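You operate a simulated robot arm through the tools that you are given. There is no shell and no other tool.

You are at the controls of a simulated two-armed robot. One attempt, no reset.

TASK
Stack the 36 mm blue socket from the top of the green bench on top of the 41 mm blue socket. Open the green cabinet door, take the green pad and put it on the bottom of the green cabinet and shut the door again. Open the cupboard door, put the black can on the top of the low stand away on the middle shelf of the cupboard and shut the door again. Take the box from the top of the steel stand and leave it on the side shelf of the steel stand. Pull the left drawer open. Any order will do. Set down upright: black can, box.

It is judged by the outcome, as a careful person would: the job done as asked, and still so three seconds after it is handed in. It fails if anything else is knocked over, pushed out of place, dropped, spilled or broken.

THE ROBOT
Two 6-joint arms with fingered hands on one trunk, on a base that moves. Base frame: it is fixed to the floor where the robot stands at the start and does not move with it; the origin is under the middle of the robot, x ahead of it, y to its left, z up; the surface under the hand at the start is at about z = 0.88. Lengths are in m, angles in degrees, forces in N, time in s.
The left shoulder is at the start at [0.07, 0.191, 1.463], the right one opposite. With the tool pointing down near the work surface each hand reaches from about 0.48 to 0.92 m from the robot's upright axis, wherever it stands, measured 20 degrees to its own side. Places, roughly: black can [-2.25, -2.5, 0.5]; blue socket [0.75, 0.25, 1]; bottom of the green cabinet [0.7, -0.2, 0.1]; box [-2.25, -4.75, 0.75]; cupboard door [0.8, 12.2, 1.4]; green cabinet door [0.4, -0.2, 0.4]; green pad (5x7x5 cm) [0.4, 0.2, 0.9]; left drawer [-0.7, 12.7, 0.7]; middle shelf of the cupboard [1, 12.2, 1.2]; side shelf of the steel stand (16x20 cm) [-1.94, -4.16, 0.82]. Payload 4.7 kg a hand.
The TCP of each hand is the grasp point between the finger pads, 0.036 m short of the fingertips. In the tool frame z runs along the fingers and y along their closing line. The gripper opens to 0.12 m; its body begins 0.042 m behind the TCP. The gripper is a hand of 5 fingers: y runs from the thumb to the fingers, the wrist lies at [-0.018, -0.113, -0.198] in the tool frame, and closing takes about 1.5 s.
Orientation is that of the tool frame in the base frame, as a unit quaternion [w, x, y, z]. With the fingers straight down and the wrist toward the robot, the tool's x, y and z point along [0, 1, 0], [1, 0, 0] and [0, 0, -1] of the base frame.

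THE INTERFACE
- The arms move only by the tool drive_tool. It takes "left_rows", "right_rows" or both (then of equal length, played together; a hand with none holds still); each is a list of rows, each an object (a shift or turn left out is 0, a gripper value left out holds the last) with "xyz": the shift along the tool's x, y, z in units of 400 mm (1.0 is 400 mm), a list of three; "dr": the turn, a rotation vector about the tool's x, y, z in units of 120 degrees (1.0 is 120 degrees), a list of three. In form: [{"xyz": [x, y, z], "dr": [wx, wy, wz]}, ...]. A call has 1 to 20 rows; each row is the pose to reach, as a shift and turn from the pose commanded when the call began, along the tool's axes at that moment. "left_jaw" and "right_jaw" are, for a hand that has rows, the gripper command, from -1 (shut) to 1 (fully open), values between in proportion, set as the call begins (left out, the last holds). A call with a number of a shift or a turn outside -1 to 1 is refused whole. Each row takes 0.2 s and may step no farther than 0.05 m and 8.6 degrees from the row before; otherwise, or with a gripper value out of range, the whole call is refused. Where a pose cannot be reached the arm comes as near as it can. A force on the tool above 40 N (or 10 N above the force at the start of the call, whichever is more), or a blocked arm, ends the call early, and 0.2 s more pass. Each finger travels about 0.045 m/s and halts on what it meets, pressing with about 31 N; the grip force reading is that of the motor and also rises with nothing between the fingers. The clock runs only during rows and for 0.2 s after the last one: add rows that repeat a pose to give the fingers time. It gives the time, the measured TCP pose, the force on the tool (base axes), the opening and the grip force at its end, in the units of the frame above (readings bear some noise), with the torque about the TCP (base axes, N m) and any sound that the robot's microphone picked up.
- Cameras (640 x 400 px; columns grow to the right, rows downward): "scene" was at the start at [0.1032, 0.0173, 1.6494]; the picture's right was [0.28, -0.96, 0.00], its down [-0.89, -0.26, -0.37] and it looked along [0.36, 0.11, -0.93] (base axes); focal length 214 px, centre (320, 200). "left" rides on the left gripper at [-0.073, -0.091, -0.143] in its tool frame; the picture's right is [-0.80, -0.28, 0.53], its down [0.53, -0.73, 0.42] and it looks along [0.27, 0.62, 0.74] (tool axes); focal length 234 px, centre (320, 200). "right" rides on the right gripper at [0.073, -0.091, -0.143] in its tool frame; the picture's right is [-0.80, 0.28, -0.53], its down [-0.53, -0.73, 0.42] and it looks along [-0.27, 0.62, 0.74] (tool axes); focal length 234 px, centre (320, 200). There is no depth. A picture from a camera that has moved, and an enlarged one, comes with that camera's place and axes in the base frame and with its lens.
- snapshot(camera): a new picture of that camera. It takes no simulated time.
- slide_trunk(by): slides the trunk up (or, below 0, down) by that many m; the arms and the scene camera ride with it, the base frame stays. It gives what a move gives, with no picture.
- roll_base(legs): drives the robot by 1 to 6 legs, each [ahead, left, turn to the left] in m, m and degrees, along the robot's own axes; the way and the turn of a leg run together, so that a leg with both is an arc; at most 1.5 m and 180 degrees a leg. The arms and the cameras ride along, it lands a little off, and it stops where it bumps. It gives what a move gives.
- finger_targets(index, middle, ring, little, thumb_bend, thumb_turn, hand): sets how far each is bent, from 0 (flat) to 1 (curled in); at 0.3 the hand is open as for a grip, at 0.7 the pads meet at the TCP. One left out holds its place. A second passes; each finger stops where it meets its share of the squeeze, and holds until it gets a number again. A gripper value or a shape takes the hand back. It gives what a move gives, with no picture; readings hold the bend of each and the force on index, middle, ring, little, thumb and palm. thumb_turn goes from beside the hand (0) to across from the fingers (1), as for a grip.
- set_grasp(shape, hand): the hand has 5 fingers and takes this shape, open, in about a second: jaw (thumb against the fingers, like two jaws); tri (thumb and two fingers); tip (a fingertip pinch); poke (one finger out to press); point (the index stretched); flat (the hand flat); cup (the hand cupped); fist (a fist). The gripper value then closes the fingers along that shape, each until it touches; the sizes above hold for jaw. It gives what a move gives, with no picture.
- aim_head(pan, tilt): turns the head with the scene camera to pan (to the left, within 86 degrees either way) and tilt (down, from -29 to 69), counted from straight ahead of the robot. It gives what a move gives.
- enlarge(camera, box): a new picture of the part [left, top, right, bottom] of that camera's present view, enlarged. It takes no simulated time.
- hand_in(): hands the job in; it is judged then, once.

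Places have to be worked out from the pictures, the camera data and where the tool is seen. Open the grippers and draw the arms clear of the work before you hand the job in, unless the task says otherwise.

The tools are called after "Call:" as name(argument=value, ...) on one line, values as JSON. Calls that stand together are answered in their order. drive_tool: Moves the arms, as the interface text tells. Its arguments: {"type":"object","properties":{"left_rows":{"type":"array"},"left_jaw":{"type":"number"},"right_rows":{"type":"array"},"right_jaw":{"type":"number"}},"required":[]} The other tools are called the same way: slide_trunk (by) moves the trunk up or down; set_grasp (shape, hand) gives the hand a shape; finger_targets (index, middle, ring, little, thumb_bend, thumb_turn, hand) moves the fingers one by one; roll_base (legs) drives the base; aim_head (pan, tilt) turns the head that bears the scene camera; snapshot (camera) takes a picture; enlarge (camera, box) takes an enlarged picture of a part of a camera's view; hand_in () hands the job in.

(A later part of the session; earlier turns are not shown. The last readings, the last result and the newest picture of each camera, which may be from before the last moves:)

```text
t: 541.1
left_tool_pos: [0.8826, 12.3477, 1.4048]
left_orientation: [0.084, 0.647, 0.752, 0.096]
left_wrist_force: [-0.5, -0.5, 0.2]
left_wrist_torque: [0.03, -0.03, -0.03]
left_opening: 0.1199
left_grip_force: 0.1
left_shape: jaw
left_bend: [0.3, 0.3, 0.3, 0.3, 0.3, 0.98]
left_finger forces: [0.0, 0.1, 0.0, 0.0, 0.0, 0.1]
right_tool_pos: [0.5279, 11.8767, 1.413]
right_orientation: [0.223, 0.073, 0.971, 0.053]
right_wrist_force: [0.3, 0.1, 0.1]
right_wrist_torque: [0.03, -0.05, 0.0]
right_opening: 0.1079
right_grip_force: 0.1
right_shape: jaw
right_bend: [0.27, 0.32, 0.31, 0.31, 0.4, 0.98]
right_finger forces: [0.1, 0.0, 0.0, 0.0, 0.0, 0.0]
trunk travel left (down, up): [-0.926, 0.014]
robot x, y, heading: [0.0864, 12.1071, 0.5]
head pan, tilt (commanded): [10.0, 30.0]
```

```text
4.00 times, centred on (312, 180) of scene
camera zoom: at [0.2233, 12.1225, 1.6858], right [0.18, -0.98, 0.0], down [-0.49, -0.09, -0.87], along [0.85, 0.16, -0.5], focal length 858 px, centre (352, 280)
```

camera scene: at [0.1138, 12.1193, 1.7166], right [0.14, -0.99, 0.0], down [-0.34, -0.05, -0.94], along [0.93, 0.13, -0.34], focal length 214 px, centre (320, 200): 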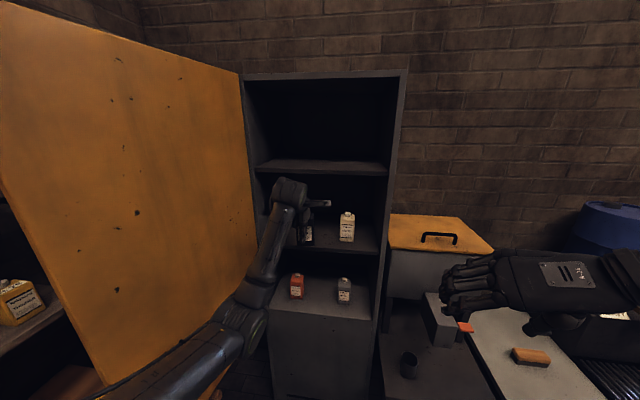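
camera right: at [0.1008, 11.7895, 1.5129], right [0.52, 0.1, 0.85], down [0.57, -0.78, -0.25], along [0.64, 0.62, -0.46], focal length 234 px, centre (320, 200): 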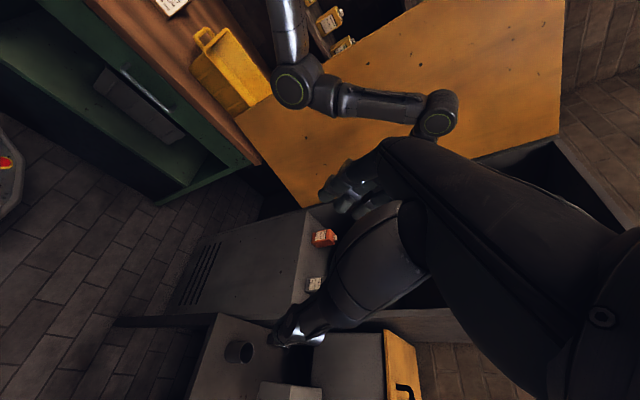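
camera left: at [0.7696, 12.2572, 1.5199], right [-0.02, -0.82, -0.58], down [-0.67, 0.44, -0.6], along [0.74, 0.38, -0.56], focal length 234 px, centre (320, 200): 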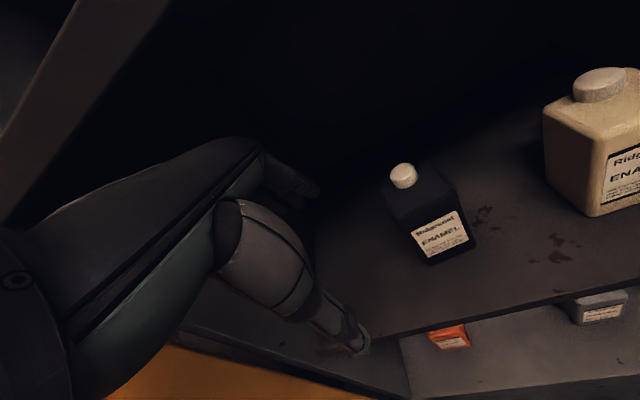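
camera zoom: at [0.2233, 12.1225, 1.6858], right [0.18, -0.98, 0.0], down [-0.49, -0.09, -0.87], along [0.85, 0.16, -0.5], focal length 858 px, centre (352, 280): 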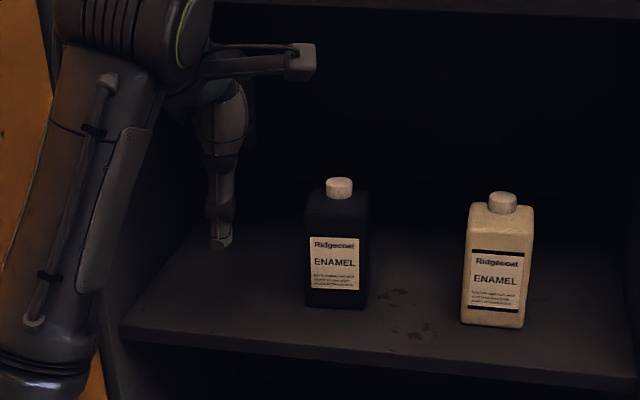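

The black can stands upright on the middle shelf and my hand is clear beside it. I'll roll back 0.35 m out of the cupboard.

Call:
roll_base(legs=[[-0.35, 0, 0]])

Call:
aim_head(pan=10, tilt=22)

Call:
snapshot(camera="scene")

```text
t: 543.4
left_tool_pos: [0.531, 12.3498, 1.4057]
left_orientation: [0.083, 0.645, 0.753, 0.096]
left_wrist_force: [-0.2, -0.1, -0.7]
left_wrist_torque: [0.01, 0.03, 0.01]
left_opening: 0.1196
left_grip_force: 0.1
left_shape: jaw
left_bend: [0.3, 0.3, 0.3, 0.3, 0.3, 0.98]
left_finger forces: [0.1, 0.0, 0.1, 0.0, 0.1, 0.0]
right_tool_pos: [0.1779, 11.8765, 1.413]
right_orientation: [0.223, 0.072, 0.971, 0.053]
right_wrist_force: [0.2, -0.9, -0.7]
right_wrist_torque: [0.02, 0.03, -0.01]
right_opening: 0.1078
right_grip_force: 0.1
right_shape: jaw
right_bend: [0.27, 0.32, 0.31, 0.31, 0.4, 0.98]
right_finger forces: [0.1, 0.0, 0.0, 0.1, 0.1, 0.1]
trunk travel left (down, up): [-0.926, 0.014]
robot x, y, heading: [-0.2668, 12.103, 0.5]
head pan, tilt (commanded): [10.0, 30.0]
```

```text
t: 544.1
left_tool_pos: [0.5268, 12.3498, 1.4061]
left_orientation: [0.084, 0.646, 0.753, 0.096]
left_wrist_force: [0.0, 0.1, -0.3]
left_wrist_torque: [-0.01, 0.0, 0.0]
left_opening: 0.1198
left_grip_force: 0.0
left_shape: jaw
left_bend: [0.3, 0.3, 0.3, 0.3, 0.3, 0.98]
left_finger forces: [0.1, 0.1, 0.0, 0.0, 0.0, 0.0]
right_tool_pos: [0.1765, 11.8776, 1.4141]
right_orientation: [0.223, 0.072, 0.971, 0.054]
right_wrist_force: [0.7, 0.4, 0.5]
right_wrist_torque: [0.03, 0.0, -0.01]
right_opening: 0.1082
right_grip_force: 0.0
right_shape: jaw
right_bend: [0.27, 0.32, 0.31, 0.31, 0.4, 0.98]
right_finger forces: [0.1, 0.0, 0.1, 0.1, 0.0, 0.0]
trunk travel left (down, up): [-0.926, 0.014]
robot x, y, heading: [-0.2657, 12.1051, 0.6]
head pan, tilt (commanded): [10.0, 22.0]
```

```text
taken
camera scene: at [-0.127, 12.1213, 1.6986], right [0.18, -0.98, 0.0], down [-0.37, -0.07, -0.93], along [0.91, 0.17, -0.38], focal length 214 px, centre (320, 200)
```

scene: 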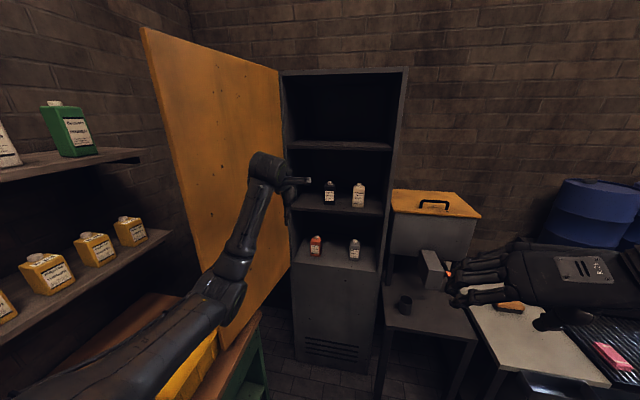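

The can is on the middle shelf and the bottles are undisturbed. To close the door I'll grip its free edge again, so I'll back off and turn the left hand to the horizontal pose pointing along the door plane.

Call:
roll_base(legs=[[-0.28, 0, -0.5]])

Call:
drive_tool(left_rows=[{"xyz": [0.0359, -0.0048, 0.0066], "dr": [-0.0401, 0.0261, 0.0484]}, {"xyz": [0.0718, -0.0095, 0.0132], "dr": [-0.0802, 0.0521, 0.0967]}, {"xyz": [0.1077, -0.0143, 0.0198], "dr": [-0.1203, 0.0782, 0.1451]}, {"xyz": [0.1436, -0.0191, 0.0264], "dr": [-0.1604, 0.1042, 0.1935]}, {"xyz": [0.1795, -0.0238, 0.033], "dr": [-0.2005, 0.1303, 0.2418]}, {"xyz": [0.2154, -0.0286, 0.0396], "dr": [-0.2406, 0.1563, 0.2902]}, {"xyz": [0.2513, -0.0334, 0.0462], "dr": [-0.2807, 0.1824, 0.3386]}, {"xyz": [0.2872, -0.0381, 0.0528], "dr": [-0.3209, 0.2084, 0.3869]}, {"xyz": [0.3231, -0.0429, 0.0594], "dr": [-0.361, 0.2345, 0.4353]}, {"xyz": [0.359, -0.0477, 0.066], "dr": [-0.4011, 0.2605, 0.4837]}, {"xyz": [0.3949, -0.0524, 0.0726], "dr": [-0.4412, 0.2866, 0.532]}, {"xyz": [0.4308, -0.0572, 0.0792], "dr": [-0.4813, 0.3126, 0.5804]}, {"xyz": [0.4667, -0.062, 0.0858], "dr": [-0.5214, 0.3387, 0.6288]}, {"xyz": [0.5026, -0.0667, 0.0924], "dr": [-0.5615, 0.3647, 0.6771]}, {"xyz": [0.5385, -0.0715, 0.099], "dr": [-0.6016, 0.3908, 0.7255]}, {"xyz": [0.5385, -0.0715, 0.099], "dr": [-0.6016, 0.3908, 0.7255]}])

Call:
snapshot(camera="scene")

Call:
snapshot(camera="left")

```text
t: 546.1
left_tool_pos: [0.2544, 12.3429, 1.4043]
left_orientation: [0.085, 0.647, 0.751, 0.095]
left_wrist_force: [0.9, 0.7, 0.0]
left_wrist_torque: [-0.01, 0.05, -0.02]
left_opening: 0.1197
left_grip_force: 0.0
left_shape: jaw
left_bend: [0.3, 0.3, 0.3, 0.3, 0.3, 0.98]
left_finger forces: [0.0, 0.0, 0.1, 0.0, 0.1, 0.0]
right_tool_pos: [-0.1005, 11.8735, 1.4123]
right_orientation: [0.221, 0.074, 0.971, 0.053]
right_wrist_force: [0.0, 1.2, 0.7]
right_wrist_torque: [-0.02, 0.02, 0.01]
right_opening: 0.1079
right_grip_force: 0.0
right_shape: jaw
right_bend: [0.27, 0.32, 0.31, 0.31, 0.4, 0.98]
right_finger forces: [0.0, 0.0, 0.0, 0.1, 0.0, 0.1]
trunk travel left (down, up): [-0.926, 0.014]
robot x, y, heading: [-0.5435, 12.0985, 0.4]
head pan, tilt (commanded): [10.0, 22.0]
```

```text
t: 549.5
left_tool_pos: [0.2034, 12.5515, 1.3606]
left_orientation: [0.063, 0.704, -0.064, 0.704]
left_wrist_force: [-0.1, -1.1, 0.2]
left_wrist_torque: [-0.01, -0.03, 0.01]
left_opening: 0.1199
left_grip_force: 0.1
left_shape: jaw
left_bend: [0.3, 0.3, 0.3, 0.3, 0.3, 0.98]
left_finger forces: [0.1, 0.1, 0.0, 0.0, 0.1, 0.0]
right_tool_pos: [-0.1033, 11.8718, 1.4127]
right_orientation: [0.224, 0.075, 0.97, 0.052]
right_wrist_force: [-0.4, -0.3, -0.3]
right_wrist_torque: [0.0, 0.0, 0.0]
right_opening: 0.1079
right_grip_force: 0.0
right_shape: jaw
right_bend: [0.27, 0.32, 0.31, 0.31, 0.4, 0.98]
right_finger forces: [0.0, 0.1, 0.0, 0.0, 0.0, 0.0]
trunk travel left (down, up): [-0.926, 0.014]
robot x, y, heading: [-0.5448, 12.1011, 0.4]
head pan, tilt (commanded): [10.0, 22.0]
```

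```text
taken
camera scene: at [-0.4054, 12.1185, 1.6987], right [0.18, -0.98, 0.0], down [-0.37, -0.07, -0.93], along [0.91, 0.16, -0.37], focal length 214 px, centre (320, 200)
```

scene: 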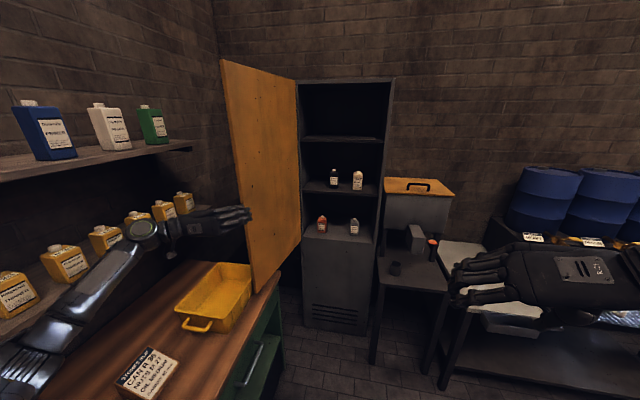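

```text
taken
camera left: at [0.0783, 12.6663, 1.2859], right [0.57, 0.18, -0.8], down [0.55, 0.64, 0.53], along [0.61, -0.74, 0.27], focal length 234 px, centre (320, 200)
```

left: 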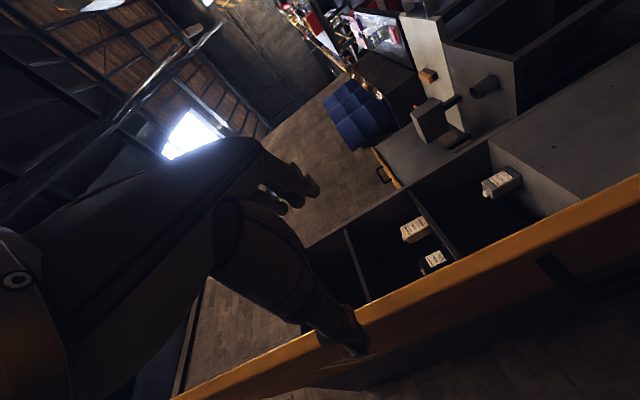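

The door's edge is at about [0.322, 12.573] (about 103° open), 4 cm to the thumb side of my hand axis. I'll shift the hand left by 4 cm and roll ahead 12.5 cm to straddle the edge.

Call:
drive_tool(left_rows=[{"xyz": [0, -0.05, 0]}, {"xyz": [0, -0.105, 0]}, {"xyz": [0, -0.105, 0]}])

Call:
roll_base(legs=[[0.126, -0.023, 0]])

Call:
snapshot(camera="left")

Call:
enlarge(camera="scene", box=[180, 150, 340, 250])

```text
t: 550.3
left_tool_pos: [0.2104, 12.5944, 1.3595]
left_orientation: [0.064, 0.704, -0.064, 0.704]
left_wrist_force: [0.3, -0.6, -0.1]
left_wrist_torque: [-0.03, -0.01, 0.01]
left_opening: 0.1195
left_grip_force: 0.0
left_shape: jaw
left_bend: [0.3, 0.3, 0.3, 0.3, 0.3, 0.98]
left_finger forces: [0.1, 0.1, 0.1, 0.0, 0.0, 0.1]
right_tool_pos: [-0.1039, 11.8712, 1.4136]
right_orientation: [0.224, 0.074, 0.97, 0.053]
right_wrist_force: [-0.2, -0.3, 0.1]
right_wrist_torque: [0.01, 0.02, -0.01]
right_opening: 0.108
right_grip_force: 0.1
right_shape: jaw
right_bend: [0.27, 0.32, 0.31, 0.31, 0.4, 0.98]
right_finger forces: [0.0, 0.0, 0.0, 0.0, 0.0, 0.0]
trunk travel left (down, up): [-0.926, 0.014]
robot x, y, heading: [-0.5455, 12.1048, 0.3]
head pan, tilt (commanded): [10.0, 22.0]
```

```text
t: 551.5
left_tool_pos: [0.331, 12.574, 1.3591]
left_orientation: [0.064, 0.704, -0.063, 0.705]
left_wrist_force: [-0.4, -1.2, -0.3]
left_wrist_torque: [0.03, -0.01, -0.01]
left_opening: 0.1198
left_grip_force: 0.0
left_shape: jaw
left_bend: [0.3, 0.3, 0.3, 0.3, 0.3, 0.98]
left_finger forces: [0.1, 0.1, 0.0, 0.0, 0.1, 0.0]
right_tool_pos: [0.0164, 11.8498, 1.4137]
right_orientation: [0.225, 0.074, 0.97, 0.052]
right_wrist_force: [-0.7, 0.6, -0.4]
right_wrist_torque: [-0.02, -0.05, 0.0]
right_opening: 0.1084
right_grip_force: 0.2
right_shape: jaw
right_bend: [0.27, 0.32, 0.31, 0.31, 0.4, 0.98]
right_finger forces: [0.0, 0.0, 0.0, 0.0, 0.1, 0.1]
trunk travel left (down, up): [-0.926, 0.014]
robot x, y, heading: [-0.4265, 12.0787, 0.2]
head pan, tilt (commanded): [10.0, 22.0]
```

```text
taken
camera left: at [0.2064, 12.6874, 1.2855], right [0.57, 0.18, -0.8], down [0.55, 0.65, 0.53], along [0.61, -0.74, 0.27], focal length 234 px, centre (320, 200)
```

left: 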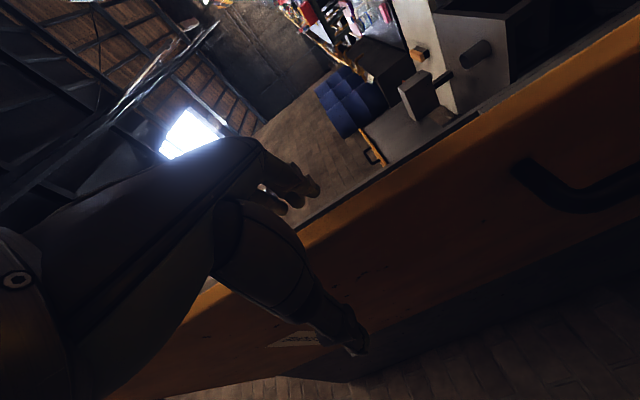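

```text
4.00 times, centred on (260, 200) of scene
camera zoom: at [-0.2857, 12.0966, 1.6991], right [0.18, -0.98, 0.0], down [-0.37, -0.07, -0.93], along [0.91, 0.16, -0.37], focal length 858 px, centre (560, 200)
```

zoom: 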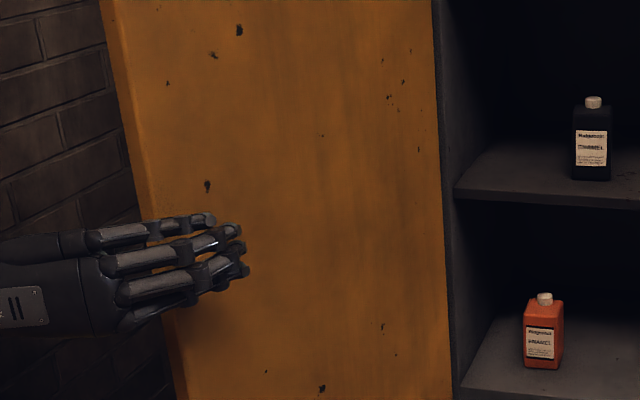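

The fingers are inside and the thumb outside of the door's edge. I'll close on it.

Call:
drive_tool(left_rows=[{"xyz": [0, 0, 0]}, {"xyz": [0, 0, 0]}, {"xyz": [0, 0, 0]}, {"xyz": [0, 0, 0]}, {"xyz": [0, 0, 0]}, {"xyz": [0, 0, 0]}, {"xyz": [0, 0, 0]}, {"xyz": [0, 0, 0]}, {"xyz": [0, 0, 0]}, {"xyz": [0, 0, 0]}], left_jaw=-1)

```text
t: 553.7
left_tool_pos: [0.3336, 12.5723, 1.3589]
left_orientation: [0.063, 0.705, -0.063, 0.704]
left_wrist_force: [1.0, -1.2, 1.8]
left_wrist_torque: [0.18, -0.11, -0.01]
left_opening: 0.016
left_grip_force: 30.9
left_shape: jaw
left_bend: [0.73, 0.59, 0.58, 0.58, 0.73, 1.0]
left_finger forces: [14.5, 7.6, 3.5, 2.5, 27.1, 0.0]
right_tool_pos: [0.0197, 11.8492, 1.4119]
right_orientation: [0.224, 0.075, 0.97, 0.052]
right_wrist_force: [-0.1, -0.4, 0.7]
right_wrist_torque: [-0.01, 0.05, 0.0]
right_opening: 0.1082
right_grip_force: 0.1
right_shape: jaw
right_bend: [0.27, 0.32, 0.31, 0.31, 0.4, 0.98]
right_finger forces: [0.0, 0.0, 0.0, 0.0, 0.0, 0.0]
trunk travel left (down, up): [-0.926, 0.014]
robot x, y, heading: [-0.4214, 12.0781, 0.2]
head pan, tilt (commanded): [10.0, 22.0]
```

Gripped. I'll swing the door along the arc with the arm, closing by 30°.

Call:
drive_tool(left_rows=[{"xyz": [0, 0.0533, -0.0004], "dr": [0.0208, 0, 0]}, {"xyz": [0, 0.1065, -0.0008], "dr": [0.0417, 0, 0]}, {"xyz": [0, 0.213, 0.0078], "dr": [0.0833, 0, 0]}, {"xyz": [0, 0.3183, 0.026], "dr": [0.125, 0, 0]}, {"xyz": [0, 0.4213, 0.053], "dr": [0.1667, 0, 0]}, {"xyz": [0, 0.5215, 0.0888], "dr": [0.2083, 0, 0]}, {"xyz": [0, 0.6185, 0.133], "dr": [0.25, 0, 0]}, {"xyz": [0, 0.6185, 0.133], "dr": [0.25, 0, 0]}])

Call:
snapshot(camera="scene")

```text
t: 555.5
left_tool_pos: [0.344, 12.3189, 1.3559]
left_orientation: [-0.121, 0.697, 0.123, 0.696]
left_wrist_force: [24.2, 8.4, 11.8]
left_wrist_torque: [0.1, -0.12, -0.05]
left_opening: 0.0139
left_grip_force: 31.3
left_shape: jaw
left_bend: [0.73, 0.6, 0.6, 0.6, 0.72, 1.0]
left_finger forces: [14.3, 6.0, 3.8, 1.8, 25.4, 0.0]
right_tool_pos: [0.0226, 11.8524, 1.4126]
right_orientation: [0.222, 0.074, 0.971, 0.051]
right_wrist_force: [-0.4, 1.2, -0.4]
right_wrist_torque: [-0.05, -0.01, -0.01]
right_opening: 0.1084
right_grip_force: 0.0
right_shape: jaw
right_bend: [0.27, 0.32, 0.31, 0.31, 0.4, 0.98]
right_finger forces: [0.0, 0.0, 0.1, 0.0, 0.0, 0.1]
trunk travel left (down, up): [-0.926, 0.014]
robot x, y, heading: [-0.4251, 12.0774, 0.5]
head pan, tilt (commanded): [10.0, 22.0]
```

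```text
taken
camera scene: at [-0.2778, 12.0992, 1.6983], right [0.18, -0.98, 0.0], down [-0.37, -0.07, -0.93], along [0.91, 0.16, -0.38], focal length 214 px, centre (320, 200)
```

scene: 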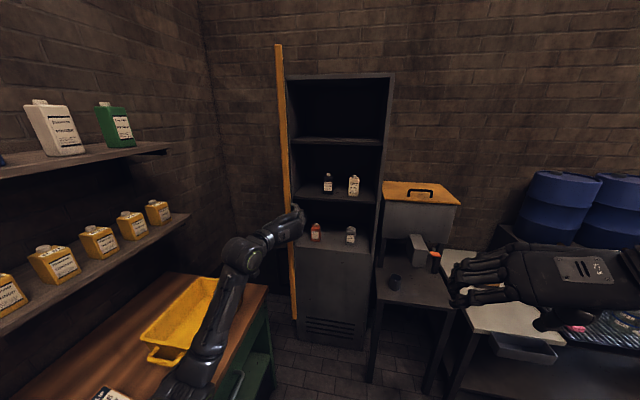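

The door is at about 73°. I'll continue closing by rolling the base on an arc about the hinge, in 10° steps.

Call:
roll_base(legs=[[0.065, -0.216, 10]])

Call:
roll_base(legs=[[0.065, -0.216, 10]])

Call:
snapshot(camera="scene")

```text
t: 557.2
left_tool_pos: [0.3763, 12.2367, 1.3545]
left_orientation: [-0.179, 0.685, 0.181, 0.682]
left_wrist_force: [27.3, 15.6, 11.2]
left_wrist_torque: [0.17, -0.04, 0.07]
left_opening: 0.0139
left_grip_force: 31.1
left_shape: jaw
left_bend: [0.73, 0.6, 0.6, 0.6, 0.72, 1.0]
left_finger forces: [12.8, 6.1, 3.9, 1.9, 25.5, 0.1]
right_tool_pos: [0.1387, 11.7203, 1.4125]
right_orientation: [0.216, -0.009, 0.974, 0.07]
right_wrist_force: [-0.2, 0.4, 0.2]
right_wrist_torque: [-0.03, -0.02, -0.05]
right_opening: 0.1082
right_grip_force: 0.1
right_shape: jaw
right_bend: [0.27, 0.32, 0.31, 0.31, 0.4, 0.98]
right_finger forces: [0.1, 0.1, 0.0, 0.0, 0.0, 0.1]
trunk travel left (down, up): [-0.926, 0.014]
robot x, y, heading: [-0.3393, 11.8661, 10.1]
head pan, tilt (commanded): [10.0, 22.0]
```

```text
t: 559.0
left_tool_pos: [0.4187, 12.1677, 1.3545]
left_orientation: [-0.239, 0.666, 0.24, 0.664]
left_wrist_force: [25.1, 20.8, 11.4]
left_wrist_torque: [0.16, 0.0, 0.02]
left_opening: 0.0138
left_grip_force: 30.9
left_shape: jaw
left_bend: [0.73, 0.6, 0.6, 0.6, 0.72, 1.0]
left_finger forces: [12.6, 6.1, 3.9, 1.7, 25.2, 0.0]
right_tool_pos: [0.2769, 11.6169, 1.4114]
right_orientation: [0.21, -0.096, 0.969, 0.088]
right_wrist_force: [0.0, 0.4, 0.2]
right_wrist_torque: [-0.04, -0.01, -0.03]
right_opening: 0.1081
right_grip_force: 0.1
right_shape: jaw
right_bend: [0.27, 0.32, 0.31, 0.31, 0.4, 0.98]
right_finger forces: [0.0, 0.1, 0.0, 0.0, 0.1, 0.0]
trunk travel left (down, up): [-0.926, 0.014]
robot x, y, heading: [-0.2199, 11.6783, 20.0]
head pan, tilt (commanded): [10.0, 22.0]
```

```text
taken
camera scene: at [-0.0901, 11.7478, 1.6981], right [0.5, -0.86, 0.0], down [-0.33, -0.19, -0.93], along [0.8, 0.46, -0.38], focal length 214 px, centre (320, 200)
```

scene: 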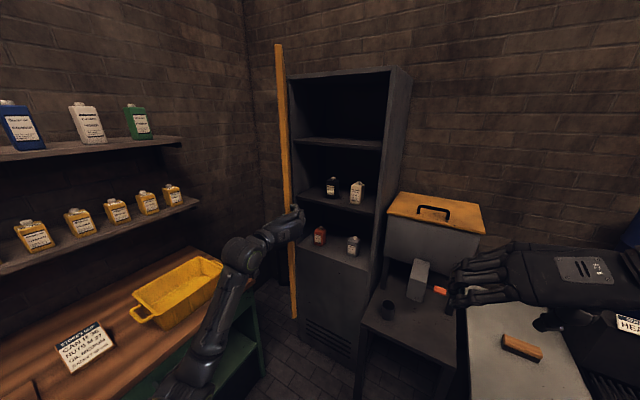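

The door is at about 53°. One more arc of 14°.

Call:
roll_base(legs=[[0.093, -0.302, 14]])

Call:
snapshot(camera="scene")

```text
t: 561.1
left_tool_pos: [0.495, 12.0852, 1.3553]
left_orientation: [-0.324, 0.63, 0.325, 0.627]
left_wrist_force: [17.5, 21.5, 6.8]
left_wrist_torque: [0.14, 0.06, -0.12]
left_opening: 0.0136
left_grip_force: 31.4
left_shape: jaw
left_bend: [0.73, 0.6, 0.6, 0.61, 0.72, 1.0]
left_finger forces: [13.4, 6.7, 3.6, 1.6, 25.8, 0.0]
right_tool_pos: [0.4987, 11.5167, 1.4123]
right_orientation: [0.197, -0.219, 0.949, 0.115]
right_wrist_force: [0.3, -0.5, -0.4]
right_wrist_torque: [-0.02, 0.0, 0.01]
right_opening: 0.1078
right_grip_force: 0.1
right_shape: jaw
right_bend: [0.27, 0.32, 0.31, 0.31, 0.4, 0.98]
right_finger forces: [0.1, 0.0, 0.0, 0.1, 0.0, 0.1]
trunk travel left (down, up): [-0.926, 0.014]
robot x, y, heading: [0.0042, 11.4415, 34.9]
head pan, tilt (commanded): [10.0, 22.0]
```

```text
taken
camera scene: at [0.1106, 11.5503, 1.6981], right [0.71, -0.71, 0.0], down [-0.27, -0.27, -0.93], along [0.66, 0.65, -0.38], focal length 214 px, centre (320, 200)
```

scene: 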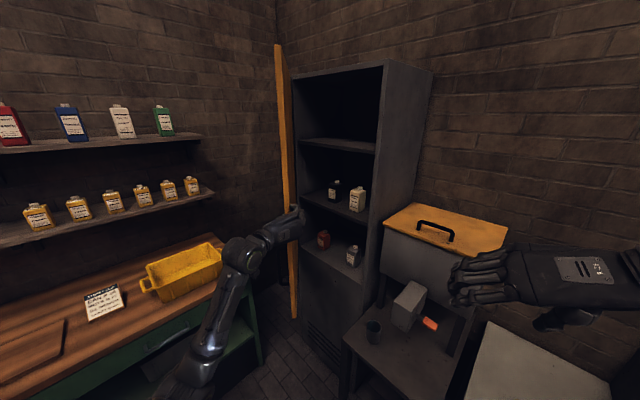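

The door is at about 40°. I'll release the edge, back off, make a fist and straighten the hand for the final push from the front.

Call:
drive_tool(left_rows=[{"xyz": [0, 0, 0]}, {"xyz": [0, 0, 0]}, {"xyz": [0, 0, 0]}, {"xyz": [0, 0, 0]}, {"xyz": [0, 0, 0]}, {"xyz": [0, 0, 0]}, {"xyz": [0, 0, 0]}], left_jaw=1)

Call:
roll_base(legs=[[-0.3, -0.06, 0]])

Call:
set_grasp(hand="left", shape="fist")

Call:
drive_tool(left_rows=[{"xyz": [0, 0.02, -0.1], "dr": [-0.041, 0, 0]}, {"xyz": [0, 0.04, -0.2], "dr": [-0.082, 0, 0]}, {"xyz": [0, 0.06, -0.3], "dr": [-0.123, 0, 0]}, {"xyz": [0, 0.08, -0.4], "dr": [-0.164, 0, 0]}, {"xyz": [0, 0.1, -0.5], "dr": [-0.164, 0, 0]}, {"xyz": [0, 0.1, -0.5], "dr": [-0.164, 0, 0]}])

Call:
snapshot(camera="scene")

```text
t: 562.7
left_tool_pos: [0.4924, 12.0804, 1.3583]
left_orientation: [-0.325, 0.629, 0.322, 0.629]
left_wrist_force: [-0.5, -0.2, -0.4]
left_wrist_torque: [0.02, -0.01, -0.01]
left_opening: 0.1197
left_grip_force: 0.3
left_shape: jaw
left_bend: [0.3, 0.3, 0.3, 0.3, 0.3, 0.98]
left_finger forces: [0.0, 0.1, 0.1, 0.0, 0.1, 0.1]
right_tool_pos: [0.4951, 11.5101, 1.4133]
right_orientation: [0.198, -0.218, 0.948, 0.116]
right_wrist_force: [-0.7, 0.1, 0.5]
right_wrist_torque: [0.01, 0.02, -0.03]
right_opening: 0.1078
right_grip_force: 0.0
right_shape: jaw
right_bend: [0.27, 0.32, 0.31, 0.31, 0.4, 0.98]
right_finger forces: [0.0, 0.1, 0.0, 0.1, 0.0, 0.1]
trunk travel left (down, up): [-0.926, 0.014]
robot x, y, heading: [0.0038, 11.4467, 35.2]
head pan, tilt (commanded): [10.0, 22.0]
```

```text
t: 564.8
left_tool_pos: [0.2864, 11.854, 1.3569]
left_orientation: [-0.32, 0.631, 0.32, 0.63]
left_wrist_force: [0.4, 0.0, -0.4]
left_wrist_torque: [0.04, -0.03, 0.03]
left_opening: 0.1196
left_grip_force: 0.0
left_shape: jaw
left_bend: [0.3, 0.3, 0.3, 0.3, 0.3, 0.98]
left_finger forces: [0.1, 0.0, 0.0, 0.0, 0.0, 0.1]
right_tool_pos: [0.2821, 11.2849, 1.4109]
right_orientation: [0.199, -0.212, 0.95, 0.115]
right_wrist_force: [-0.9, -0.6, 0.1]
right_wrist_torque: [-0.02, 0.01, 0.0]
right_opening: 0.108
right_grip_force: 0.0
right_shape: jaw
right_bend: [0.27, 0.32, 0.31, 0.31, 0.4, 0.98]
right_finger forces: [0.0, 0.0, 0.0, 0.1, 0.0, 0.0]
trunk travel left (down, up): [-0.926, 0.014]
robot x, y, heading: [-0.2127, 11.224, 34.6]
head pan, tilt (commanded): [10.0, 22.0]
```

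```text
t: 565.7
left_tool_pos: [0.2836, 11.8505, 1.3576]
left_orientation: [-0.321, 0.631, 0.319, 0.631]
left_wrist_force: [0.6, 0.0, -0.4]
left_wrist_torque: [0.0, 0.0, 0.0]
left_opening: 0.0
left_grip_force: 0.1
left_shape: fist
left_bend: [1.0, 1.0, 1.0, 1.0, 0.85, 0.85]
left_finger forces: [0.0, 0.0, 0.1, 0.1, 0.1, 0.1]
right_tool_pos: [0.2803, 11.2834, 1.4133]
right_orientation: [0.198, -0.212, 0.95, 0.115]
right_wrist_force: [0.7, -0.1, -0.8]
right_wrist_torque: [0.01, 0.02, -0.02]
right_opening: 0.1083
right_grip_force: 0.1
right_shape: jaw
right_bend: [0.27, 0.32, 0.31, 0.31, 0.4, 0.98]
right_finger forces: [0.1, 0.0, 0.0, 0.0, 0.0, 0.0]
trunk travel left (down, up): [-0.926, 0.014]
robot x, y, heading: [-0.2082, 11.2285, 34.0]
head pan, tilt (commanded): [10.0, 22.0]
```

```text
t: 567.1
left_tool_pos: [0.2015, 11.6671, 1.3593]
left_orientation: [-0.207, 0.677, 0.207, 0.676]
left_wrist_force: [0.5, -0.4, -0.3]
left_wrist_torque: [0.0, -0.04, -0.02]
left_opening: 0.0
left_grip_force: 0.1
left_shape: fist
left_bend: [1.0, 1.0, 1.0, 1.0, 0.85, 0.85]
left_finger forces: [0.0, 0.1, 0.1, 0.0, 0.0, 0.1]
right_tool_pos: [0.2814, 11.2839, 1.413]
right_orientation: [0.198, -0.213, 0.95, 0.116]
right_wrist_force: [-0.5, 0.2, 0.2]
right_wrist_torque: [-0.02, -0.01, 0.01]
right_opening: 0.1081
right_grip_force: 0.1
right_shape: jaw
right_bend: [0.27, 0.32, 0.31, 0.31, 0.4, 0.98]
right_finger forces: [0.1, 0.0, 0.0, 0.0, 0.1, 0.0]
trunk travel left (down, up): [-0.926, 0.014]
robot x, y, heading: [-0.2131, 11.2276, 34.3]
head pan, tilt (commanded): [10.0, 22.0]
```

```text
taken
camera scene: at [-0.1066, 11.3219, 1.6986], right [0.7, -0.72, 0.0], down [-0.27, -0.26, -0.93], along [0.66, 0.65, -0.38], focal length 214 px, centre (320, 200)
```

scene: 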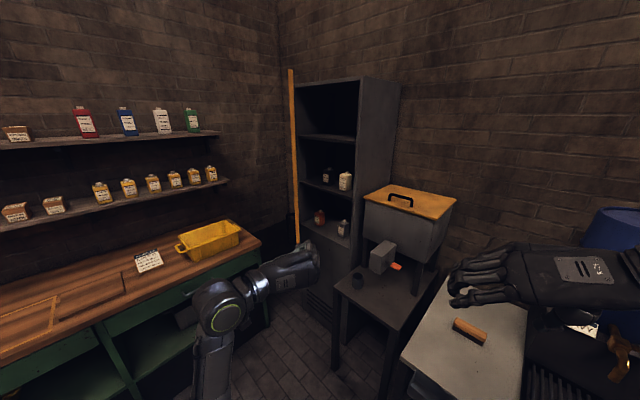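

The door is at 40°. I'll turn to heading −20°, move around in front of it with distance, and shift the fist to the outer side.

Call:
roll_base(legs=[[0, 0, -54.3], [-0.466, 0.842, 0]])

Call:
drive_tool(left_rows=[{"xyz": [0, -0.1, 0]}, {"xyz": [0, -0.2, 0]}, {"xyz": [0, -0.3, 0]}, {"xyz": [0, -0.35, 0]}, {"xyz": [0, -0.35, 0]}])

Call:
aim_head(pan=10, tilt=25)

Call:
snapshot(camera="scene")

```text
t: 574.7
left_tool_pos: [0.282, 12.0758, 1.3602]
left_orientation: [0.131, 0.695, -0.132, 0.695]
left_wrist_force: [0.4, -0.3, -0.2]
left_wrist_torque: [-0.02, 0.02, -0.02]
left_opening: 0.0
left_grip_force: 0.0
left_shape: fist
left_bend: [1.0, 1.0, 1.0, 1.0, 0.85, 0.85]
left_finger forces: [0.0, 0.0, 0.0, 0.1, 0.1, 0.1]
right_tool_pos: [0.0114, 11.7949, 1.4127]
right_orientation: [0.23, 0.256, 0.939, 0.01]
right_wrist_force: [1.2, -0.3, -0.1]
right_wrist_torque: [0.02, 0.03, 0.0]
right_opening: 0.1079
right_grip_force: 0.1
right_shape: jaw
right_bend: [0.27, 0.32, 0.31, 0.31, 0.4, 0.98]
right_finger forces: [0.0, 0.0, 0.0, 0.0, 0.0, 0.1]
trunk travel left (down, up): [-0.926, 0.014]
robot x, y, heading: [-0.3161, 12.171, -21.2]
head pan, tilt (commanded): [10.0, 22.0]
```

```text
t: 575.9
left_tool_pos: [0.3309, 12.207, 1.3608]
left_orientation: [0.132, 0.695, -0.132, 0.695]
left_wrist_force: [0.2, 0.4, -0.4]
left_wrist_torque: [-0.02, 0.03, 0.01]
left_opening: 0.0
left_grip_force: 0.1
left_shape: fist
left_bend: [1.0, 1.0, 1.0, 1.0, 0.85, 0.85]
left_finger forces: [0.0, 0.0, 0.0, 0.0, 0.0, 0.0]
right_tool_pos: [0.011, 11.796, 1.4133]
right_orientation: [0.229, 0.255, 0.94, 0.01]
right_wrist_force: [0.6, 0.4, -0.6]
right_wrist_torque: [0.0, 0.03, -0.01]
right_opening: 0.1082
right_grip_force: 0.0
right_shape: jaw
right_bend: [0.27, 0.32, 0.31, 0.31, 0.4, 0.98]
right_finger forces: [0.0, 0.0, 0.0, 0.0, 0.1, 0.1]
trunk travel left (down, up): [-0.926, 0.014]
robot x, y, heading: [-0.3142, 12.1719, -21.4]
head pan, tilt (commanded): [10.0, 22.0]
```

```text
t: 576.5
left_tool_pos: [0.3301, 12.2075, 1.3607]
left_orientation: [0.131, 0.695, -0.132, 0.695]
left_wrist_force: [-0.5, 0.9, 0.4]
left_wrist_torque: [-0.04, -0.03, -0.01]
left_opening: 0.0
left_grip_force: 0.1
left_shape: fist
left_bend: [1.0, 1.0, 1.0, 1.0, 0.85, 0.85]
left_finger forces: [0.1, 0.0, 0.0, 0.0, 0.1, 0.0]
right_tool_pos: [0.0112, 11.7958, 1.4142]
right_orientation: [0.229, 0.255, 0.939, 0.01]
right_wrist_force: [0.3, -0.2, 0.6]
right_wrist_torque: [0.0, 0.01, -0.01]
right_opening: 0.1082
right_grip_force: 0.1
right_shape: jaw
right_bend: [0.27, 0.32, 0.31, 0.31, 0.4, 0.98]
right_finger forces: [0.0, 0.0, 0.0, 0.0, 0.0, 0.1]
trunk travel left (down, up): [-0.926, 0.014]
robot x, y, heading: [-0.3124, 12.1701, -21.4]
head pan, tilt (commanded): [10.0, 25.0]
```

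```text
taken
camera scene: at [-0.1796, 12.135, 1.6939], right [-0.2, -0.98, 0.0], down [-0.41, 0.08, -0.91], along [0.89, -0.18, -0.42], focal length 214 px, centre (320, 200)
```

scene: 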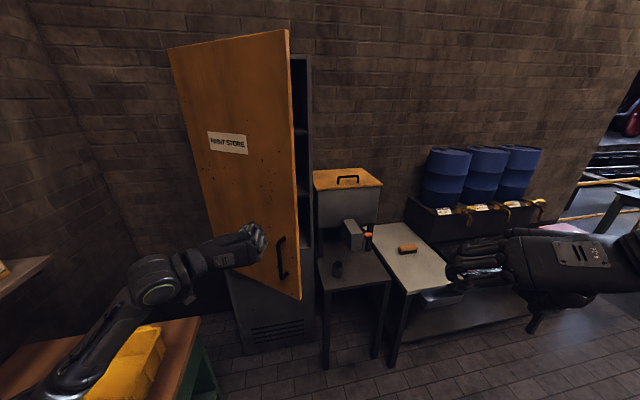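

The fist is aimed at the door's outer face above the handle. I'll roll ahead 13 cm and then push with the arm in 2 cm steps.

Call:
roll_base(legs=[[0.13, 0, 0]])

Call:
drive_tool(left_rows=[{"xyz": [0, 0, 0.04]}, {"xyz": [0, 0, 0.08]}, {"xyz": [0, 0, 0.12]}, {"xyz": [0, 0, 0.16]}, {"xyz": [0, 0, 0.2]}, {"xyz": [0, 0, 0.24]}, {"xyz": [0, 0, 0.28]}, {"xyz": [0, 0, 0.32]}, {"xyz": [0, 0, 0.36]}, {"xyz": [0, 0, 0.4]}, {"xyz": [0, 0, 0.44]}, {"xyz": [0, 0, 0.48]}, {"xyz": [0, 0, 0.52]}, {"xyz": [0, 0, 0.56]}, {"xyz": [0, 0, 0.6]}, {"xyz": [0, 0, 0.64]}, {"xyz": [0, 0, 0.68]}, {"xyz": [0, 0, 0.72]}, {"xyz": [0, 0, 0.76]}])

Call:
snapshot(camera="scene")

```text
t: 577.8
left_tool_pos: [0.4456, 12.1598, 1.3613]
left_orientation: [0.132, 0.693, -0.134, 0.696]
left_wrist_force: [0.2, -0.3, 0.4]
left_wrist_torque: [0.0, 0.03, 0.01]
left_opening: 0.0004
left_grip_force: 0.1
left_shape: fist
left_bend: [1.0, 1.0, 1.0, 1.0, 0.85, 0.85]
left_finger forces: [0.0, 0.0, 0.0, 0.1, 0.0, 0.1]
right_tool_pos: [0.1266, 11.7486, 1.4139]
right_orientation: [0.231, 0.256, 0.939, 0.01]
right_wrist_force: [-0.2, 1.3, -0.2]
right_wrist_torque: [-0.01, -0.01, 0.01]
right_opening: 0.1082
right_grip_force: 0.0
right_shape: jaw
right_bend: [0.27, 0.32, 0.31, 0.31, 0.4, 0.98]
right_finger forces: [0.0, 0.1, 0.1, 0.0, 0.0, 0.0]
trunk travel left (down, up): [-0.926, 0.014]
robot x, y, heading: [-0.2002, 12.1244, -21.6]
head pan, tilt (commanded): [10.0, 25.0]
```

```text
t: 581.8
left_tool_pos: [0.7321, 12.0455, 1.3612]
left_orientation: [0.132, 0.694, -0.134, 0.695]
left_wrist_force: [0.1, 0.3, 0.6]
left_wrist_torque: [-0.01, -0.02, 0.02]
left_opening: 0.0
left_grip_force: 0.1
left_shape: fist
left_bend: [1.0, 1.0, 1.0, 1.0, 0.86, 0.85]
left_finger forces: [0.0, 0.0, 0.0, 0.0, 0.0, 0.0]
right_tool_pos: [0.1281, 11.7477, 1.4123]
right_orientation: [0.229, 0.255, 0.939, 0.01]
right_wrist_force: [0.2, -1.0, -0.4]
right_wrist_torque: [-0.02, 0.01, 0.01]
right_opening: 0.1079
right_grip_force: 0.0
right_shape: jaw
right_bend: [0.27, 0.32, 0.31, 0.31, 0.4, 0.98]
right_finger forces: [0.0, 0.1, 0.0, 0.0, 0.0, 0.0]
trunk travel left (down, up): [-0.926, 0.014]
robot x, y, heading: [-0.1981, 12.1247, -21.4]
head pan, tilt (commanded): [10.0, 25.0]
```

```text
taken
camera scene: at [-0.0609, 12.0878, 1.6938], right [-0.2, -0.98, 0.0], down [-0.41, 0.09, -0.91], along [0.89, -0.18, -0.42], focal length 214 px, centre (320, 200)
```

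scene: 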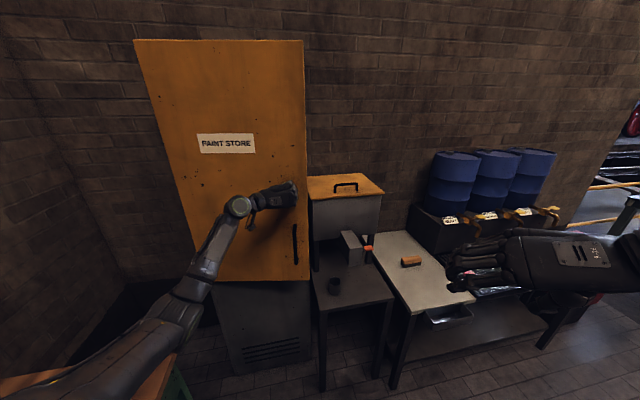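

The door is nearly shut. I'll push on a little until it seats.

Call:
drive_tool(left_rows=[{"xyz": [0, 0, 0.025]}, {"xyz": [0, 0, 0.05]}, {"xyz": [0, 0, 0.075]}, {"xyz": [0, 0, 0.1]}, {"xyz": [0, 0, 0.125]}, {"xyz": [0, 0, 0.15]}])

Call:
enlarge(camera="scene", box=[120, 20, 340, 158])

Call:
enlarge(camera="scene", box=[200, 180, 340, 300])

```text
t: 583.2
left_tool_pos: [0.7864, 12.0241, 1.3606]
left_orientation: [0.131, 0.695, -0.133, 0.694]
left_wrist_force: [0.3, -0.3, -0.4]
left_wrist_torque: [0.01, -0.03, 0.0]
left_opening: 0.0
left_grip_force: 0.0
left_shape: fist
left_bend: [1.0, 1.0, 1.0, 1.0, 0.86, 0.85]
left_finger forces: [0.0, 0.0, 0.1, 0.0, 0.1, 0.1]
right_tool_pos: [0.1291, 11.7484, 1.413]
right_orientation: [0.23, 0.256, 0.939, 0.009]
right_wrist_force: [-0.1, -0.1, 0.0]
right_wrist_torque: [0.04, 0.01, -0.02]
right_opening: 0.108
right_grip_force: 0.0
right_shape: jaw
right_bend: [0.27, 0.32, 0.31, 0.31, 0.4, 0.98]
right_finger forces: [0.1, 0.0, 0.0, 0.0, 0.1, 0.0]
trunk travel left (down, up): [-0.926, 0.014]
robot x, y, heading: [-0.1956, 12.1205, -21.6]
head pan, tilt (commanded): [10.0, 25.0]
```

```text
2.90 times, centred on (230, 89) of scene
camera zoom: at [-0.0612, 12.0879, 1.6938], right [-0.2, -0.98, 0.0], down [-0.41, 0.09, -0.91], along [0.89, -0.18, -0.42], focal length 622 px, centre (581, 522)
```

zoom: 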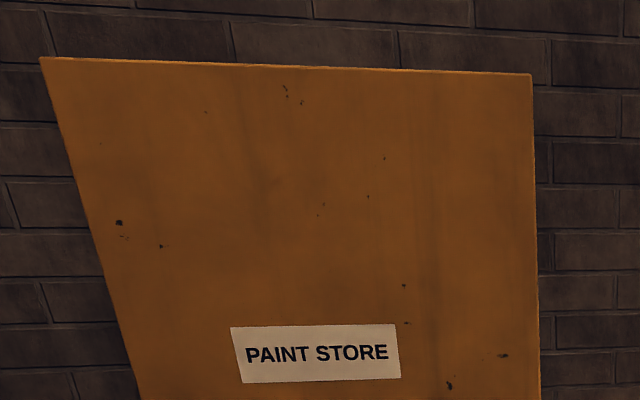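

```text
3.33 times, centred on (270, 240) of scene
camera zoom: at [-0.0612, 12.0879, 1.6938], right [-0.2, -0.98, 0.0], down [-0.41, 0.09, -0.91], along [0.89, -0.18, -0.42], focal length 715 px, centre (487, 67)
```

zoom: 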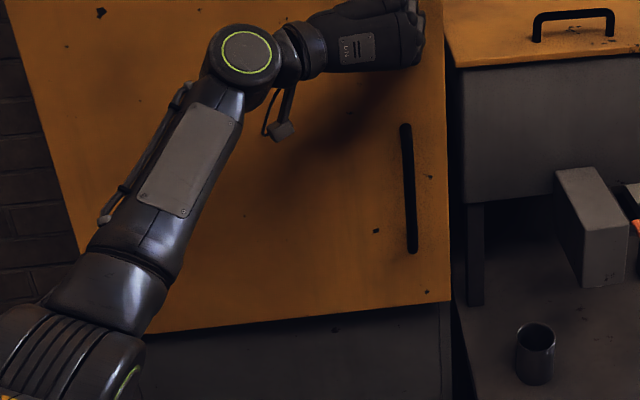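

No resistance yet: the fist needs about 2–3 cm more. I'll roll ahead gently to press the door home.

Call:
roll_base(legs=[[0.03, 0, 0]])

Call:
drive_tool(left_rows=[{"xyz": [0, 0, 0.01]}, {"xyz": [0, 0, 0.02]}, {"xyz": [0, 0, 0.03]}, {"xyz": [0, 0, 0.03]}])

Call:
enlarge(camera="scene", box=[200, 180, 340, 300])

```text
t: 584.0
left_tool_pos: [0.8089, 12.017, 1.3642]
left_orientation: [0.132, 0.692, -0.133, 0.697]
left_wrist_force: [-1.0, 0.7, 0.9]
left_wrist_torque: [0.0, 0.03, -0.01]
left_opening: 0.0
left_grip_force: 0.1
left_shape: fist
left_bend: [1.0, 1.0, 1.0, 1.0, 0.86, 0.85]
left_finger forces: [0.1, 0.1, 0.1, 0.1, 0.0, 0.0]
right_tool_pos: [0.151, 11.7402, 1.4146]
right_orientation: [0.231, 0.256, 0.939, 0.008]
right_wrist_force: [-0.2, -0.2, -0.1]
right_wrist_torque: [0.0, 0.0, 0.0]
right_opening: 0.1076
right_grip_force: 0.1
right_shape: jaw
right_bend: [0.27, 0.32, 0.31, 0.31, 0.4, 0.98]
right_finger forces: [0.0, 0.1, 0.0, 0.0, 0.0, 0.0]
trunk travel left (down, up): [-0.926, 0.014]
robot x, y, heading: [-0.1706, 12.1113, -21.5]
head pan, tilt (commanded): [10.0, 25.0]
```

```text
t: 585.0
left_tool_pos: [0.8191, 12.0108, 1.3644]
left_orientation: [0.132, 0.694, -0.132, 0.696]
left_wrist_force: [-27.6, 8.3, -1.2]
left_wrist_torque: [0.18, 0.64, 0.14]
left_opening: 0.1141
left_grip_force: 0.0
left_shape: fist
left_bend: [1.0, 1.0, 1.0, 1.0, 0.9, 0.83]
left_finger forces: [0.0, 0.1, 0.0, 0.0, 32.0, 0.0]
right_tool_pos: [0.1492, 11.7402, 1.4149]
right_orientation: [0.232, 0.256, 0.938, 0.009]
right_wrist_force: [0.6, -0.7, -0.1]
right_wrist_torque: [0.02, -0.02, -0.01]
right_opening: 0.1081
right_grip_force: 0.0
right_shape: jaw
right_bend: [0.27, 0.32, 0.31, 0.31, 0.4, 0.98]
right_finger forces: [0.0, 0.1, 0.1, 0.1, 0.0, 0.1]
trunk travel left (down, up): [-0.926, 0.014]
robot x, y, heading: [-0.1694, 12.1142, -21.3]
head pan, tilt (commanded): [10.0, 25.0]
```

```text
3.33 times, centred on (270, 240) of scene
camera zoom: at [-0.0421, 12.0802, 1.6945], right [-0.2, -0.98, 0.0], down [-0.41, 0.08, -0.91], along [0.89, -0.18, -0.42], focal length 715 px, centre (487, 67)
```

zoom: 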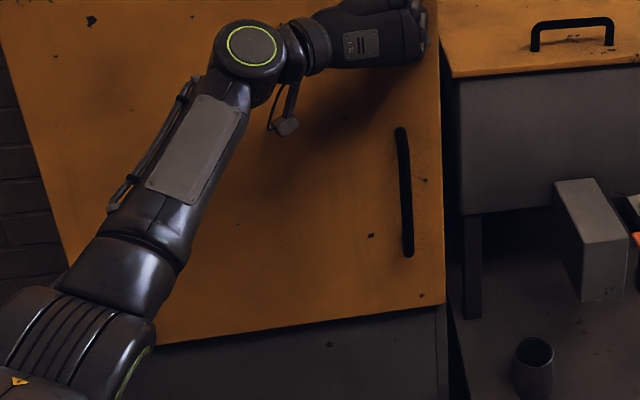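

The door is seated with a 28 N reaction at x ≈ 0.82. I'll retract the fist and check that it stays shut.

Call:
drive_tool(left_rows=[{"xyz": [0, 0, -0.03]}, {"xyz": [0, 0, -0.12]}, {"xyz": [0, 0, -0.22]}, {"xyz": [0, 0, -0.32]}, {"xyz": [0, 0, -0.42]}, {"xyz": [0, 0, -0.52]}, {"xyz": [0, 0, -0.62]}, {"xyz": [0, 0, -0.7]}])

Call:
roll_base(legs=[[-0.3, 0, 0]])

Call:
snapshot(camera="scene")

Call:
enlarge(camera="scene", box=[200, 40, 328, 120])

```text
t: 586.8
left_tool_pos: [0.5638, 12.1134, 1.362]
left_orientation: [0.131, 0.694, -0.133, 0.696]
left_wrist_force: [-0.2, -1.0, -0.2]
left_wrist_torque: [0.04, 0.0, 0.01]
left_opening: 0.0001
left_grip_force: 0.0
left_shape: fist
left_bend: [1.0, 1.0, 1.0, 1.0, 0.86, 0.85]
left_finger forces: [0.0, 0.1, 0.0, 0.0, 0.0, 0.0]
right_tool_pos: [0.152, 11.7387, 1.4137]
right_orientation: [0.23, 0.256, 0.939, 0.008]
right_wrist_force: [0.2, 0.2, 1.2]
right_wrist_torque: [-0.01, -0.01, 0.0]
right_opening: 0.1078
right_grip_force: 0.0
right_shape: jaw
right_bend: [0.27, 0.32, 0.31, 0.31, 0.4, 0.98]
right_finger forces: [0.0, 0.0, 0.1, 0.1, 0.0, 0.1]
trunk travel left (down, up): [-0.926, 0.014]
robot x, y, heading: [-0.1627, 12.1114, -21.9]
head pan, tilt (commanded): [10.0, 25.0]
```

```text
t: 588.8
left_tool_pos: [0.2914, 12.219, 1.3607]
left_orientation: [0.133, 0.695, -0.135, 0.694]
left_wrist_force: [0.9, -1.6, 0.1]
left_wrist_torque: [0.03, -0.01, 0.01]
left_opening: 0.0001
left_grip_force: 0.0
left_shape: fist
left_bend: [1.0, 1.0, 1.0, 1.0, 0.86, 0.85]
left_finger forces: [0.0, 0.0, 0.0, 0.0, 0.0, 0.0]
right_tool_pos: [-0.1217, 11.8459, 1.4123]
right_orientation: [0.228, 0.258, 0.939, 0.008]
right_wrist_force: [-0.4, -0.4, -0.3]
right_wrist_torque: [0.02, 0.03, 0.0]
right_opening: 0.108
right_grip_force: 0.0
right_shape: jaw
right_bend: [0.27, 0.32, 0.31, 0.31, 0.4, 0.98]
right_finger forces: [0.0, 0.0, 0.0, 0.0, 0.1, 0.0]
trunk travel left (down, up): [-0.926, 0.014]
robot x, y, heading: [-0.446, 12.225, -21.8]
head pan, tilt (commanded): [10.0, 25.0]
```

```text
taken
camera scene: at [-0.3091, 12.1862, 1.6936], right [-0.21, -0.98, 0.0], down [-0.42, 0.09, -0.91], along [0.89, -0.19, -0.42], focal length 214 px, centre (320, 200)
```

scene: 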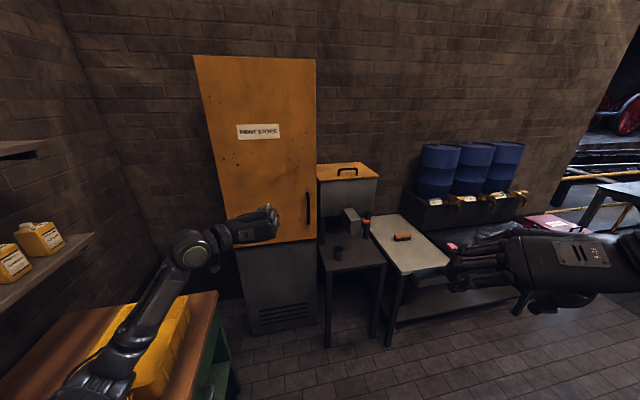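

```text
5.00 times, centred on (264, 80) of scene
camera zoom: at [-0.3091, 12.1862, 1.6936], right [-0.21, -0.98, 0.0], down [-0.42, 0.09, -0.91], along [0.89, -0.19, -0.42], focal length 1072 px, centre (600, 800)
```

zoom: 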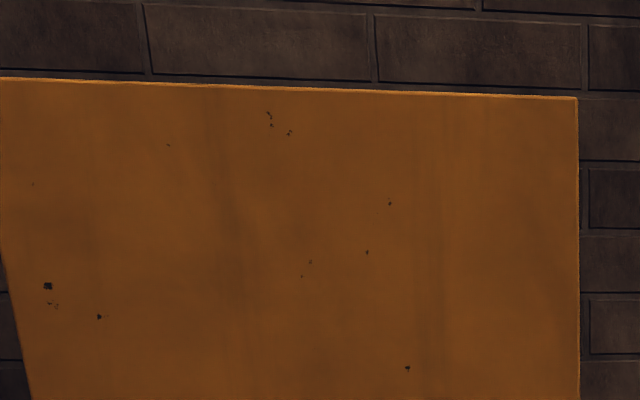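

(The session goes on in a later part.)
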